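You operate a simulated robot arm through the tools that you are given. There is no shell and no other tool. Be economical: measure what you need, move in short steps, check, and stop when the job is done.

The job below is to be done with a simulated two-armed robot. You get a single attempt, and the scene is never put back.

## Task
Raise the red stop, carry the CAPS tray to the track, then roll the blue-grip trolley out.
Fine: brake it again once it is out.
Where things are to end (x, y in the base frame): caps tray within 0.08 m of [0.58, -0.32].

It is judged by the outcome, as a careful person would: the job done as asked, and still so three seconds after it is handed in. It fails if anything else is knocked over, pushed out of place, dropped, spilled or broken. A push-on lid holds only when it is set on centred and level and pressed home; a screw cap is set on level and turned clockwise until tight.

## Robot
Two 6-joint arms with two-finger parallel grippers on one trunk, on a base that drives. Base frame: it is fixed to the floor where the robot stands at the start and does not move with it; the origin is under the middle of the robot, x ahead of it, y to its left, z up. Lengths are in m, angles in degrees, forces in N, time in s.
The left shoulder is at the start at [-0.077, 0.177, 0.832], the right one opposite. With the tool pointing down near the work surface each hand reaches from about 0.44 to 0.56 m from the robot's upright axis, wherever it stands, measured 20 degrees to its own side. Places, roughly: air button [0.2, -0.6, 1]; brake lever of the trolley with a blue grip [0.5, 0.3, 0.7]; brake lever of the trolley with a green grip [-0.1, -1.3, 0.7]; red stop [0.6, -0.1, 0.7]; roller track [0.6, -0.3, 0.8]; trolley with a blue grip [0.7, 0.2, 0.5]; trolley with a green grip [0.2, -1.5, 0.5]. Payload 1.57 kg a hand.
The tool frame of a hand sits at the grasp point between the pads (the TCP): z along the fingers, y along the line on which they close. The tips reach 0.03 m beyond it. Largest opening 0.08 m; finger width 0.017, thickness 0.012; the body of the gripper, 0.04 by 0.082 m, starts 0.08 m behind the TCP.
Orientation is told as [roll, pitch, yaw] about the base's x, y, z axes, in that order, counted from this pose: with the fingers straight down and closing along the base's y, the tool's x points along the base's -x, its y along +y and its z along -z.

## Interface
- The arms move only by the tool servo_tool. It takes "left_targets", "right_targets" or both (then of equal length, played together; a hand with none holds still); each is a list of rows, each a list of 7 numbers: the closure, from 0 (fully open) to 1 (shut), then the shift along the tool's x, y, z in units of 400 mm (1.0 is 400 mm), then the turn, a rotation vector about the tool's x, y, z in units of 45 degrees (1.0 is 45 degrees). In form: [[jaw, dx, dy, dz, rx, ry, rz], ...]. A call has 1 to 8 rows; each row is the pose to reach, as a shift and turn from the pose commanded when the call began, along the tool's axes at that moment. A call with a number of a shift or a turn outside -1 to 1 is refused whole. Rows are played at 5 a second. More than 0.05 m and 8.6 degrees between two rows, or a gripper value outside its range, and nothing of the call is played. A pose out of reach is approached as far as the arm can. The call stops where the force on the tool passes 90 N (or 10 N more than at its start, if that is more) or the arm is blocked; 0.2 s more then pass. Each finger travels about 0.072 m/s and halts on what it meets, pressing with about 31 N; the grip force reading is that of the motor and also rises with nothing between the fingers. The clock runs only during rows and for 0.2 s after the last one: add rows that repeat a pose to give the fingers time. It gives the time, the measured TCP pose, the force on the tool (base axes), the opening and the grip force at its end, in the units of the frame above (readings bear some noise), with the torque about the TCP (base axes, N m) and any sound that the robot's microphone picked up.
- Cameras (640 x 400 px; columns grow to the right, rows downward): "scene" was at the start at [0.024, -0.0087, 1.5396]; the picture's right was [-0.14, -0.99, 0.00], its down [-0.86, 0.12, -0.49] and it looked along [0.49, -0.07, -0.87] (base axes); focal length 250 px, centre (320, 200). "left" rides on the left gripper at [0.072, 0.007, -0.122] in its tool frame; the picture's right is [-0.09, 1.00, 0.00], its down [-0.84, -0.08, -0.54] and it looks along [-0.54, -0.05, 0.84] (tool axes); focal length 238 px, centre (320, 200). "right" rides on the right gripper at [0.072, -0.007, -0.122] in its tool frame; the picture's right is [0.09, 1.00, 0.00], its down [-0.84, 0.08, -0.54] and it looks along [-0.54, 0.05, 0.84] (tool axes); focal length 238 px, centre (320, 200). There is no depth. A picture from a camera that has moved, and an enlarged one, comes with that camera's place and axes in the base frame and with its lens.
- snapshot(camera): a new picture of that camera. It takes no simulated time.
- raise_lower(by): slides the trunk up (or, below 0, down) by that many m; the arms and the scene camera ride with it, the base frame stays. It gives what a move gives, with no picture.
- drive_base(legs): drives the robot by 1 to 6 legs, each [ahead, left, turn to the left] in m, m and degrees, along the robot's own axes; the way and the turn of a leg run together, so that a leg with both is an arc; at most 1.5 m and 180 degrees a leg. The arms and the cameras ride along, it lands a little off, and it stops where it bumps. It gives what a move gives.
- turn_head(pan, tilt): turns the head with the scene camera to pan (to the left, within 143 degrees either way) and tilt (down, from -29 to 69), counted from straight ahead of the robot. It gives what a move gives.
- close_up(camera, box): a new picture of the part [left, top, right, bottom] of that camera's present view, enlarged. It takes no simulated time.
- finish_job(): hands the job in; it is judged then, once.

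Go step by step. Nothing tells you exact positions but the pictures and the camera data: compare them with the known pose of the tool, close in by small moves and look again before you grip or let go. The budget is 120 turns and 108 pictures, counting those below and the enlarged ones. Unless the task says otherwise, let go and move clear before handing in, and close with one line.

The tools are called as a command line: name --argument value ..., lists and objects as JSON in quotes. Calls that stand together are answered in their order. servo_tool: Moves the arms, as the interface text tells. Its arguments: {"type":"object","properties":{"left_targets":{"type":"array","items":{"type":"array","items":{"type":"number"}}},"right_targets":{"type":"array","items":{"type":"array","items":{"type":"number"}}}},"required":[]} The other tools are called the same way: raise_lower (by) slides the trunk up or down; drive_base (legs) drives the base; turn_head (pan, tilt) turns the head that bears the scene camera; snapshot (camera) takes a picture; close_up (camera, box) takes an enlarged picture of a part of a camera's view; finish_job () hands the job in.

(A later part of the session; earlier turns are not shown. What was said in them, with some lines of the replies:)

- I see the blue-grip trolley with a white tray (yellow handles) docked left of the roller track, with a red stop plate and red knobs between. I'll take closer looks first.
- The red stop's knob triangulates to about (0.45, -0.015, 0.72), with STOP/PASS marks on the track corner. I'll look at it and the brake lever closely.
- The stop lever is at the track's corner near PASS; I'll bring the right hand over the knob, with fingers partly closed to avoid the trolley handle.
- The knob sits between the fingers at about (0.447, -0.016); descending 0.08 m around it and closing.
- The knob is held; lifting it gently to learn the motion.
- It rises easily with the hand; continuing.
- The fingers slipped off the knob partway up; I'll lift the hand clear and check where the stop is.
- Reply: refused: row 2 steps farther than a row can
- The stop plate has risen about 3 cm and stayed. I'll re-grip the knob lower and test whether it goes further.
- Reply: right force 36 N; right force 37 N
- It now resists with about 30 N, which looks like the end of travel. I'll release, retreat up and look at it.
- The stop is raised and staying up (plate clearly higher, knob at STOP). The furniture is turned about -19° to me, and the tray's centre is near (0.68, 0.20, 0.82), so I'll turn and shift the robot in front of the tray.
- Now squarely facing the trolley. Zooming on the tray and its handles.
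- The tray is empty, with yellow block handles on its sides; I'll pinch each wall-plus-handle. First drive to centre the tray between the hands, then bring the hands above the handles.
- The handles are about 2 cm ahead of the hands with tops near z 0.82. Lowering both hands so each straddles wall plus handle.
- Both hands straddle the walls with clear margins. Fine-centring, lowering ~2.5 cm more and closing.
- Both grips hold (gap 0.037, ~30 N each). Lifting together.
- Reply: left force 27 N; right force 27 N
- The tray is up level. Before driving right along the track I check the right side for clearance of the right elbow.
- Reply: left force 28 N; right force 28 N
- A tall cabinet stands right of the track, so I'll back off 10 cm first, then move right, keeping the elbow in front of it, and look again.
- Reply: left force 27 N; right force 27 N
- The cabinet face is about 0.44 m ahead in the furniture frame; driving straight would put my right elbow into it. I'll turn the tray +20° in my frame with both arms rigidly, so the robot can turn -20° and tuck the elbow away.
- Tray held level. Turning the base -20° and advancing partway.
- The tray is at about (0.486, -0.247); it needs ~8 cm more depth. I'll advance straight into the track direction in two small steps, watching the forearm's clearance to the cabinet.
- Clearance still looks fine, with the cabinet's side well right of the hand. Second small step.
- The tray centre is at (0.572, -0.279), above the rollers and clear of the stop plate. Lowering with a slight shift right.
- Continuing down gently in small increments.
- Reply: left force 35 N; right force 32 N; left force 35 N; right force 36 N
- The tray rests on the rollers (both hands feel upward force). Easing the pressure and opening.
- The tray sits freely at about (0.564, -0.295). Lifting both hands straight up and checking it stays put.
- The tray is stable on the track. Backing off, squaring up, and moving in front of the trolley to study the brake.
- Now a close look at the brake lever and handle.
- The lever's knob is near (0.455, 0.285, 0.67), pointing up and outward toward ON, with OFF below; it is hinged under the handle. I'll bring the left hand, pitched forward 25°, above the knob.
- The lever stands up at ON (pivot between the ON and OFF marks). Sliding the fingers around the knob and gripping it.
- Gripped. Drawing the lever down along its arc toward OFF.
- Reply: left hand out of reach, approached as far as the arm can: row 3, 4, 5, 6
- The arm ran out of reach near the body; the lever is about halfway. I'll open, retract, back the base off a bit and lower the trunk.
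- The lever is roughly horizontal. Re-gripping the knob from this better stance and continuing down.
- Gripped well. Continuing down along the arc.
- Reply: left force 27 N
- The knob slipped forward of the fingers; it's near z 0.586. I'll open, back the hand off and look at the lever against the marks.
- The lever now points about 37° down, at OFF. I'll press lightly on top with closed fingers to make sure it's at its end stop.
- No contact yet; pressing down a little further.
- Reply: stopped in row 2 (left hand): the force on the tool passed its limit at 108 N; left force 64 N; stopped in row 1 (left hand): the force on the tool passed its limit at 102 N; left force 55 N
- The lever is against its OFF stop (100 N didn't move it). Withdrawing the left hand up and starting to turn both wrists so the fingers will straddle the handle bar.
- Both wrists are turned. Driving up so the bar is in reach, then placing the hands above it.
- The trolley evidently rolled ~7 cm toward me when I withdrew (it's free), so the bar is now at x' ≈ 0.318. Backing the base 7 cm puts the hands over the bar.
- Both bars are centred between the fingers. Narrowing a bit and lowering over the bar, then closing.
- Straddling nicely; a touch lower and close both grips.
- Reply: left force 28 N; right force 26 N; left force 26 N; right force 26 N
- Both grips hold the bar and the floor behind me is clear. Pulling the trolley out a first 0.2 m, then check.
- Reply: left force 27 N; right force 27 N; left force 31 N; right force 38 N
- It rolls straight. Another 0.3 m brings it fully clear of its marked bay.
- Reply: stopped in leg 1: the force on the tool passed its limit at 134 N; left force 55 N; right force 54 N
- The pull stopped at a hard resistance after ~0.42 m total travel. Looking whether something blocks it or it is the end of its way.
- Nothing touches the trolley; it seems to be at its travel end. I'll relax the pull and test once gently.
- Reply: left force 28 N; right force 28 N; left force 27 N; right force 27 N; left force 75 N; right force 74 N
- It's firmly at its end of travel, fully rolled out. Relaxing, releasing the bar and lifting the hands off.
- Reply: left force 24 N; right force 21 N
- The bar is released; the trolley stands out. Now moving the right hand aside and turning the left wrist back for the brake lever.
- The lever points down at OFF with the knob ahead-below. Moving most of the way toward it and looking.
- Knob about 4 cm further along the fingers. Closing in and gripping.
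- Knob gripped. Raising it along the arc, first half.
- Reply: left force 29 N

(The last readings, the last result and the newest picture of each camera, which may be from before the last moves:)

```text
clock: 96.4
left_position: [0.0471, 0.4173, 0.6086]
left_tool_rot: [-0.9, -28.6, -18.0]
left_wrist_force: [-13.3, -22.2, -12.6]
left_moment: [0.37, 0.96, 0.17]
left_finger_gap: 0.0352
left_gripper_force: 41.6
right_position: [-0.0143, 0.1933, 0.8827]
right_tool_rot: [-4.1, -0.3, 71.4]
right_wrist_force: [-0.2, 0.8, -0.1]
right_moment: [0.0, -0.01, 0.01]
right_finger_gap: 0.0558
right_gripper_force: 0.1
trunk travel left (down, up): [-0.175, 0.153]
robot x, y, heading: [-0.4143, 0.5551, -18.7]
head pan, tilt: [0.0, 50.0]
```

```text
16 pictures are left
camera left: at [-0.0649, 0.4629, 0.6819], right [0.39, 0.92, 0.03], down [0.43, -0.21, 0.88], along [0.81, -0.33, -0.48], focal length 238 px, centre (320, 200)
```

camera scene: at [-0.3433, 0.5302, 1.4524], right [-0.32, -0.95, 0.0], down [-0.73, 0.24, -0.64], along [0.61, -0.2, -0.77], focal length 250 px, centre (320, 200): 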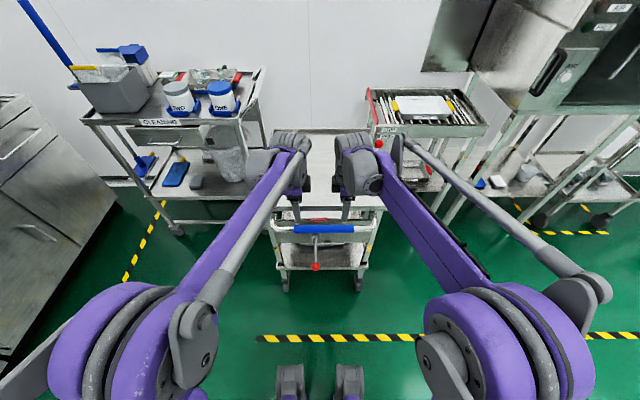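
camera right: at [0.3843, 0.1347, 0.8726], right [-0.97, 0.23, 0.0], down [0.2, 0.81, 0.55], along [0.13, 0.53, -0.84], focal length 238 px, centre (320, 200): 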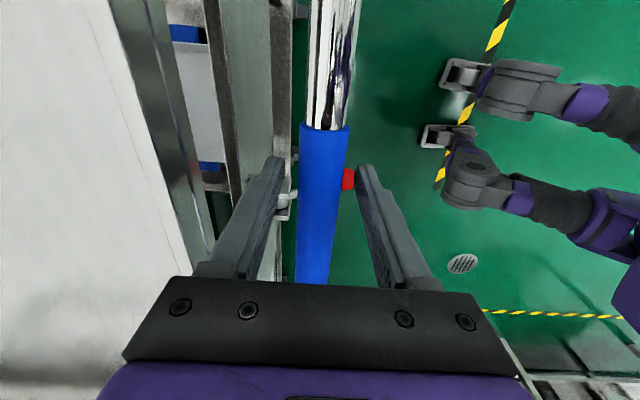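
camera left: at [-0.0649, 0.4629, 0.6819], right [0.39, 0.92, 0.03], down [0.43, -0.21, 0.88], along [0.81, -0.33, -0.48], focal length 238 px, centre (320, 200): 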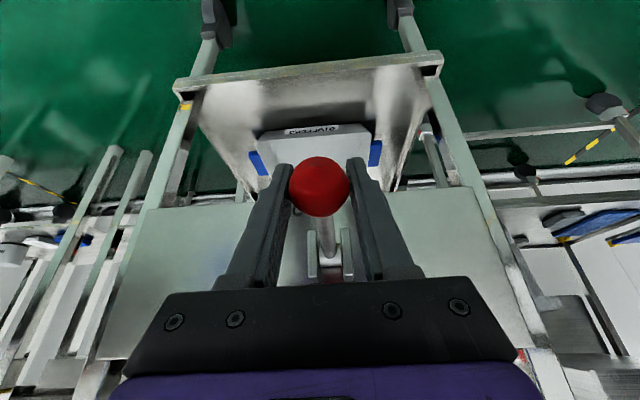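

Halfway and still gripped. Second half up to ON.

servo_tool --left_targets '[[0.9, -0.017, 0, -0.022, 0, 0, 0], [0.9, -0.035, 0, -0.044, 0, 0, 0], [0.9, -0.0535, 0, -0.066, 0, 0, 0], [0.9, -0.078, 0, -0.083, 0, 0, 0], [0.9, -0.104, 0, -0.098, 0, 0, 0], [0.9, -0.13, 0, -0.111, 0, 0, 0]]'

snapshot --camera "left"

```text
clock: 97.8
left_position: [0.072, 0.4129, 0.6736]
left_tool_rot: [-0.8, -28.8, -18.0]
left_wrist_force: [-8.1, -11.4, -1.3]
left_moment: [-0.28, 0.28, -0.13]
left_finger_gap: 0.0195
left_gripper_force: 6.0
right_position: [-0.0152, 0.1963, 0.8823]
right_tool_rot: [-4.2, -0.2, 71.3]
right_wrist_force: [-0.6, -0.5, -0.3]
right_moment: [0.01, 0.03, -0.03]
right_finger_gap: 0.0559
right_gripper_force: 0.0
trunk travel left (down, up): [-0.175, 0.153]
robot x, y, heading: [-0.4187, 0.5556, -18.3]
head pan, tilt: [0.0, 50.0]
```

```text
15 pictures are left
camera left: at [-0.0408, 0.4586, 0.7462], right [0.39, 0.92, 0.03], down [0.43, -0.21, 0.88], along [0.81, -0.33, -0.48], focal length 238 px, centre (320, 200)
```

left: 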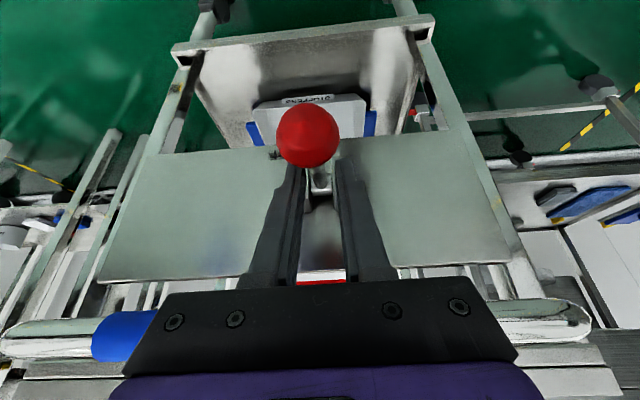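

The knob slipped out at about +19°. Re-opening, seating the fingers deeper around it and gripping again.

servo_tool --left_targets '[[0.5, 0, 0, -0.02, 0, 0, 0], [0.25, 0.03, -0.01, -0.03, 0, 0, 0], [0.25, 0.067, -0.017, -0.02, 0, 0, 0], [0.25, 0.067, -0.017, 0.03, 0, 0, 0], [0.25, 0.067, -0.017, 0.08, 0, 0, 0], [0.6, 0.067, -0.017, 0.08, 0, 0, 0], [0.9, 0.067, -0.017, 0.08, 0, 0, 0], [0.9, 0.067, -0.017, 0.08, 0, 0, 0]]'

snapshot --camera "left"

```text
clock: 99.6
left_position: [0.0619, 0.4119, 0.6337]
left_tool_rot: [-0.8, -28.8, -17.9]
left_wrist_force: [10.4, 26.8, -0.6]
left_moment: [-0.4, 0.11, -0.43]
left_finger_gap: 0.0351
left_gripper_force: 41.9
right_position: [-0.0127, 0.1969, 0.8843]
right_tool_rot: [-4.1, -0.1, 71.4]
right_wrist_force: [0.4, 0.6, -0.5]
right_moment: [0.0, -0.04, -0.01]
right_finger_gap: 0.0562
right_gripper_force: 0.1
trunk travel left (down, up): [-0.175, 0.153]
robot x, y, heading: [-0.4179, 0.5572, -18.6]
head pan, tilt: [0.0, 50.0]
```

```text
14 pictures are left
camera left: at [-0.0497, 0.4568, 0.7065], right [0.39, 0.92, 0.03], down [0.43, -0.21, 0.88], along [0.82, -0.33, -0.48], focal length 238 px, centre (320, 200)
```

left: 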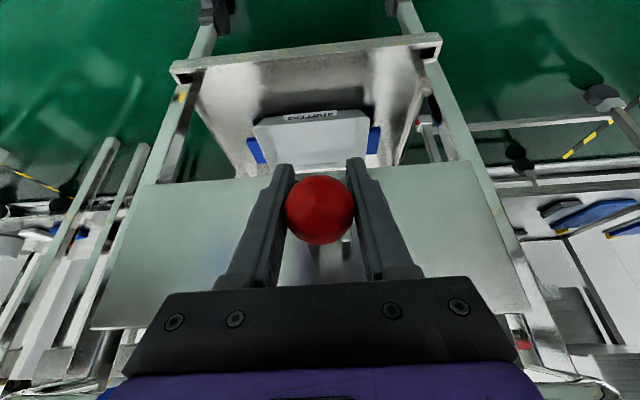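

Well seated. Raising to the ON end.

servo_tool --left_targets '[[0.9, -0.014, 0, -0.016, 0, 0, 0], [0.9, -0.028, 0, -0.032, 0, 0, 0], [0.9, -0.043, 0, -0.048, 0, 0, 0], [0.9, -0.06, 0, -0.063, 0, 0, 0]]'

servo_tool --left_targets '[[0.9, -0.012, 0, -0.006, 0, 0, 0], [0.9, -0.022, 0, -0.012, 0, 0, 0]]'

snapshot --camera "left"

```text
clock: 100.6
left_position: [0.0718, 0.4089, 0.6658]
left_tool_rot: [-0.9, -28.8, -18.1]
left_wrist_force: [14.2, 29.2, -7.1]
left_moment: [-0.51, 0.28, -0.53]
left_finger_gap: 0.0365
left_gripper_force: 15.6
right_position: [-0.0124, 0.1968, 0.8836]
right_tool_rot: [-4.1, -0.1, 71.3]
right_wrist_force: [0.5, 0.3, 0.1]
right_moment: [-0.01, 0.01, 0.0]
right_finger_gap: 0.0559
right_gripper_force: 0.0
trunk travel left (down, up): [-0.175, 0.153]
robot x, y, heading: [-0.4179, 0.5552, -18.6]
head pan, tilt: [0.0, 50.0]
```

```text
clock: 101.2
left_position: [0.076, 0.4061, 0.6757]
left_tool_rot: [-0.9, -28.8, -18.1]
left_wrist_force: [7.3, 31.0, -6.9]
left_moment: [-0.45, 0.02, -0.42]
left_finger_gap: 0.0364
left_gripper_force: 16.1
right_position: [-0.0135, 0.1975, 0.8843]
right_tool_rot: [-4.1, -0.2, 71.3]
right_wrist_force: [-0.9, 0.5, -0.4]
right_moment: [-0.01, 0.01, -0.01]
right_finger_gap: 0.0558
right_gripper_force: 0.0
trunk travel left (down, up): [-0.175, 0.153]
robot x, y, heading: [-0.4189, 0.5514, -18.5]
head pan, tilt: [0.0, 50.0]
```

```text
13 pictures are left
camera left: at [-0.0364, 0.4521, 0.7476], right [0.39, 0.92, 0.03], down [0.43, -0.21, 0.88], along [0.81, -0.33, -0.48], focal length 238 px, centre (320, 200)
```

left: 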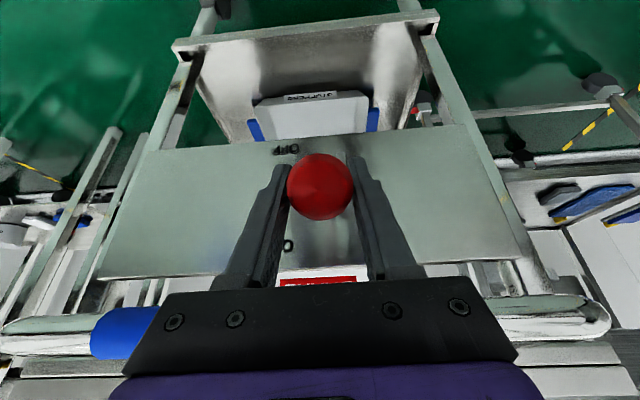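

The knob is still following with light force; continuing until it meets its stop.

servo_tool --left_targets '[[0.9, -0.014, 0, -0.012, 0, 0, 0], [0.9, -0.028, 0, -0.024, 0, 0, 0]]'

servo_tool --left_targets '[[0.9, -0.014, 0, -0.012, 0, 0, 0], [0.9, -0.028, 0, -0.024, 0, 0, 0]]'

snapshot --camera "left"

```text
clock: 101.8
left_position: [0.0818, 0.4017, 0.6886]
left_tool_rot: [-1.1, -28.7, -18.1]
left_wrist_force: [4.3, 14.8, -5.3]
left_moment: [0.46, 0.06, 0.12]
left_finger_gap: 0.0219
left_gripper_force: 7.7
right_position: [-0.0138, 0.1968, 0.8835]
right_tool_rot: [-4.0, -0.2, 71.3]
right_wrist_force: [0.4, -0.5, 0.2]
right_moment: [-0.04, 0.01, 0.0]
right_finger_gap: 0.0559
right_gripper_force: 0.0
trunk travel left (down, up): [-0.175, 0.153]
robot x, y, heading: [-0.4213, 0.5558, -18.7]
head pan, tilt: [0.0, 50.0]
```

```text
clock: 102.4
left_position: [0.0846, 0.3983, 0.7021]
left_tool_rot: [-1.0, -28.8, -18.1]
left_wrist_force: [0.2, -0.6, 0.2]
left_moment: [0.02, -0.01, 0.03]
left_finger_gap: 0.0079
left_gripper_force: 0.2
right_position: [-0.0136, 0.1959, 0.8837]
right_tool_rot: [-4.1, -0.2, 71.3]
right_wrist_force: [-0.1, -1.1, -0.9]
right_moment: [0.05, -0.01, 0.0]
right_finger_gap: 0.0558
right_gripper_force: 0.0
trunk travel left (down, up): [-0.175, 0.153]
robot x, y, heading: [-0.4197, 0.5532, -18.3]
head pan, tilt: [0.0, 50.0]
```

```text
12 pictures are left
camera left: at [-0.0274, 0.4451, 0.7752], right [0.39, 0.92, 0.03], down [0.43, -0.21, 0.88], along [0.81, -0.33, -0.48], focal length 238 px, centre (320, 200)
```

left: 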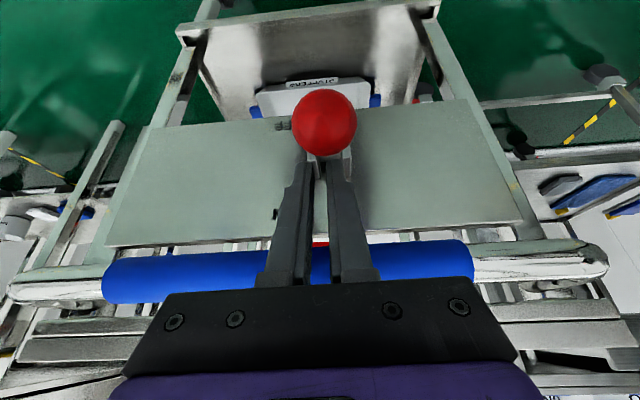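

Knob is now near z 0.67, its original ON height. Backing off to compare with the first view.

servo_tool --left_targets '[[0.0, 0.05, 0, -0.06, 0, 0, 0], [0.2, 0.1, 0, -0.12, 0, 0, 0], [0.3, 0.15, 0, -0.16, 0, 0, 0]]'

close_up --camera "left" --box '[240, 80, 420, 260]'

close_up --camera "scene" --box '[260, 190, 380, 290]'

```text
clock: 103.2
left_position: [0.0071, 0.4299, 0.7276]
left_tool_rot: [-0.9, -28.8, -18.1]
left_wrist_force: [-0.3, -0.9, 0.2]
left_moment: [0.01, 0.0, 0.03]
left_finger_gap: 0.0558
left_gripper_force: 0.0
right_position: [-0.0139, 0.1955, 0.8841]
right_tool_rot: [-4.1, -0.2, 71.3]
right_wrist_force: [-0.7, 0.8, 0.7]
right_moment: [-0.02, -0.01, -0.02]
right_finger_gap: 0.0562
right_gripper_force: 0.1
trunk travel left (down, up): [-0.175, 0.153]
robot x, y, heading: [-0.4201, 0.5548, -18.3]
head pan, tilt: [0.0, 50.0]
```

```text
2.22 times, centred on (330, 170) of left
camera zoom: at [-0.1048, 0.4746, 0.8019], right [0.39, 0.92, 0.03], down [0.43, -0.21, 0.88], along [0.81, -0.33, -0.48], focal length 530 px, centre (298, 267)
```

zoom: 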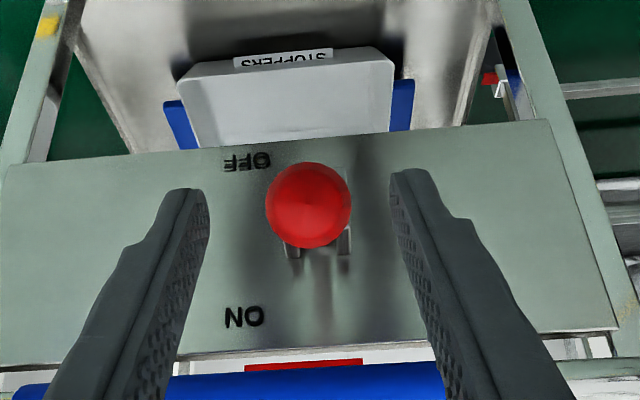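

```text
4.00 times, centred on (320, 240) of scene
camera zoom: at [-0.3808, 0.5428, 1.4524], right [-0.32, -0.95, 0.0], down [-0.73, 0.24, -0.64], along [0.61, -0.2, -0.77], focal length 1000 px, centre (320, 40)
```

zoom: 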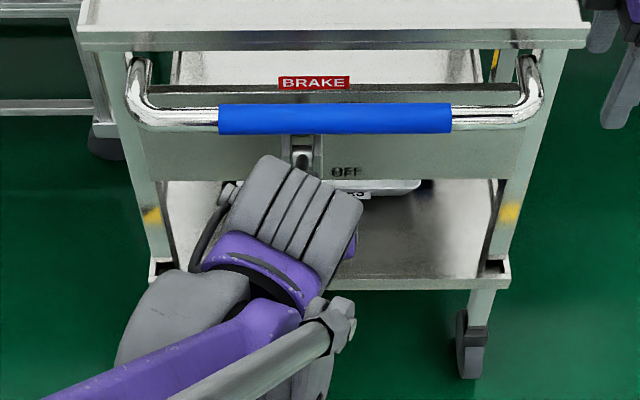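

The lever is back at the same angle as at the start (ON). Backing the robot clear and taking a last look over everything.

drive_base --legs '[[-0.25, 0, 0]]'

turn_head --pan 0 --tilt 40

snapshot --camera "scene"

close_up --camera "scene" --box '[250, 180, 390, 300]'

close_up --camera "scene" --box '[340, 90, 520, 220]'

```text
clock: 105.0
left_position: [-0.2276, 0.5074, 0.7287]
left_tool_rot: [-0.9, -28.7, -18.0]
left_wrist_force: [0.1, 0.0, 0.2]
left_moment: [0.0, -0.01, 0.01]
left_finger_gap: 0.0558
left_gripper_force: 0.0
right_position: [-0.2495, 0.2737, 0.8831]
right_tool_rot: [-4.2, -0.3, 71.4]
right_wrist_force: [-0.8, -0.4, 0.1]
right_moment: [0.01, -0.02, -0.02]
right_finger_gap: 0.0561
right_gripper_force: 0.1
trunk travel left (down, up): [-0.175, 0.153]
robot x, y, heading: [-0.652, 0.6337, -18.3]
head pan, tilt: [0.0, 50.0]
```

```text
clock: 105.7
left_position: [-0.2267, 0.5077, 0.7291]
left_tool_rot: [-0.8, -28.8, -18.0]
left_wrist_force: [-0.1, 0.1, -0.1]
left_moment: [0.01, -0.03, -0.01]
left_finger_gap: 0.0559
left_gripper_force: 0.1
right_position: [-0.2494, 0.2747, 0.883]
right_tool_rot: [-4.0, -0.2, 71.4]
right_wrist_force: [-0.3, -0.2, -1.0]
right_moment: [-0.05, -0.01, -0.02]
right_finger_gap: 0.0561
right_gripper_force: 0.1
trunk travel left (down, up): [-0.175, 0.153]
robot x, y, heading: [-0.6515, 0.6348, -18.3]
head pan, tilt: [0.0, 40.0]
```

```text
9 pictures are left
camera scene: at [-0.6083, 0.6183, 1.4665], right [-0.31, -0.95, 0.0], down [-0.61, 0.2, -0.77], along [0.73, -0.24, -0.64], focal length 250 px, centre (320, 200)
```

scene: 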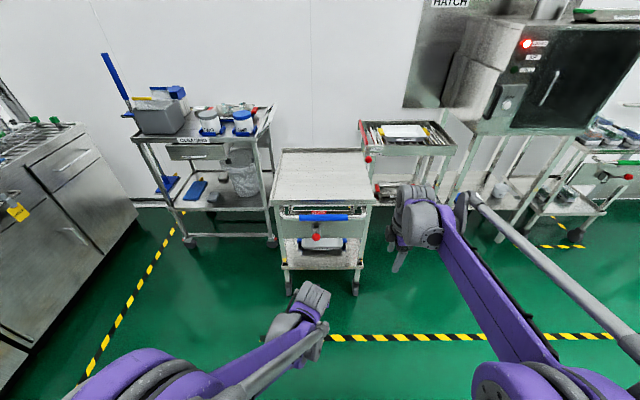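

```text
3.33 times, centred on (320, 240) of scene
camera zoom: at [-0.6083, 0.6183, 1.4665], right [-0.31, -0.95, 0.0], down [-0.61, 0.2, -0.77], along [0.73, -0.24, -0.64], focal length 833 px, centre (320, 67)
```

zoom: 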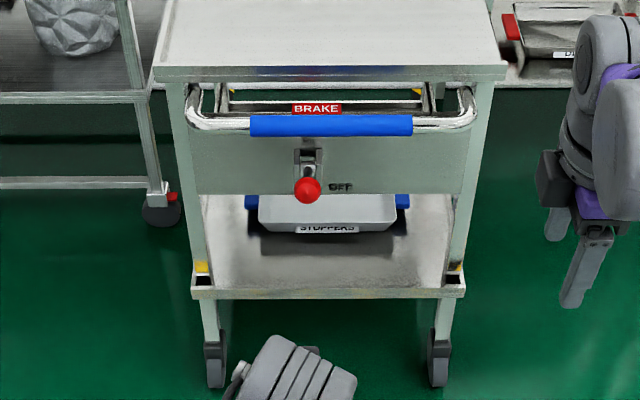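

```text
3.08 times, centred on (430, 155) of scene
camera zoom: at [-0.6083, 0.6183, 1.4665], right [-0.31, -0.95, 0.0], down [-0.61, 0.2, -0.77], along [0.73, -0.24, -0.64], focal length 769 px, centre (-18, 338)
```

zoom: 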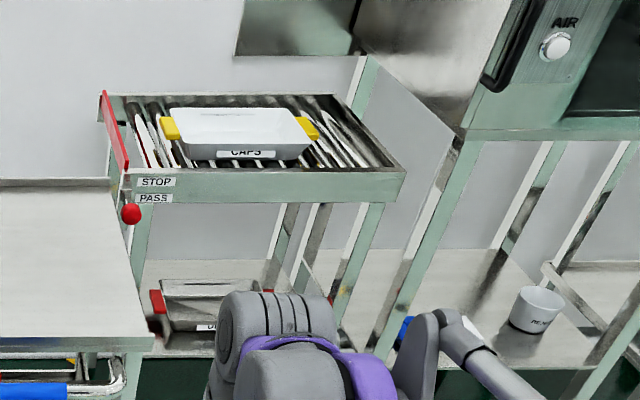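

The CAPS tray is on the rollers with the stop up, the trolley is out with its lever up at ON, and nothing else has been disturbed. Both hands are clear, so I'm handing in.

finish_job

```text
The job is handed in.
```

I raised the red stop, put the CAPS tray on the track at about (0.56, -0.29), roughly 3 cm from the target, and rolled the blue-grip trolley out about 0.42 m until it hit a hard stop. Its brake lever is back at ON, judged by the lever's angle; I did not push the trolley to test the brake, and its back edge may still be at or just inside the floor tape.
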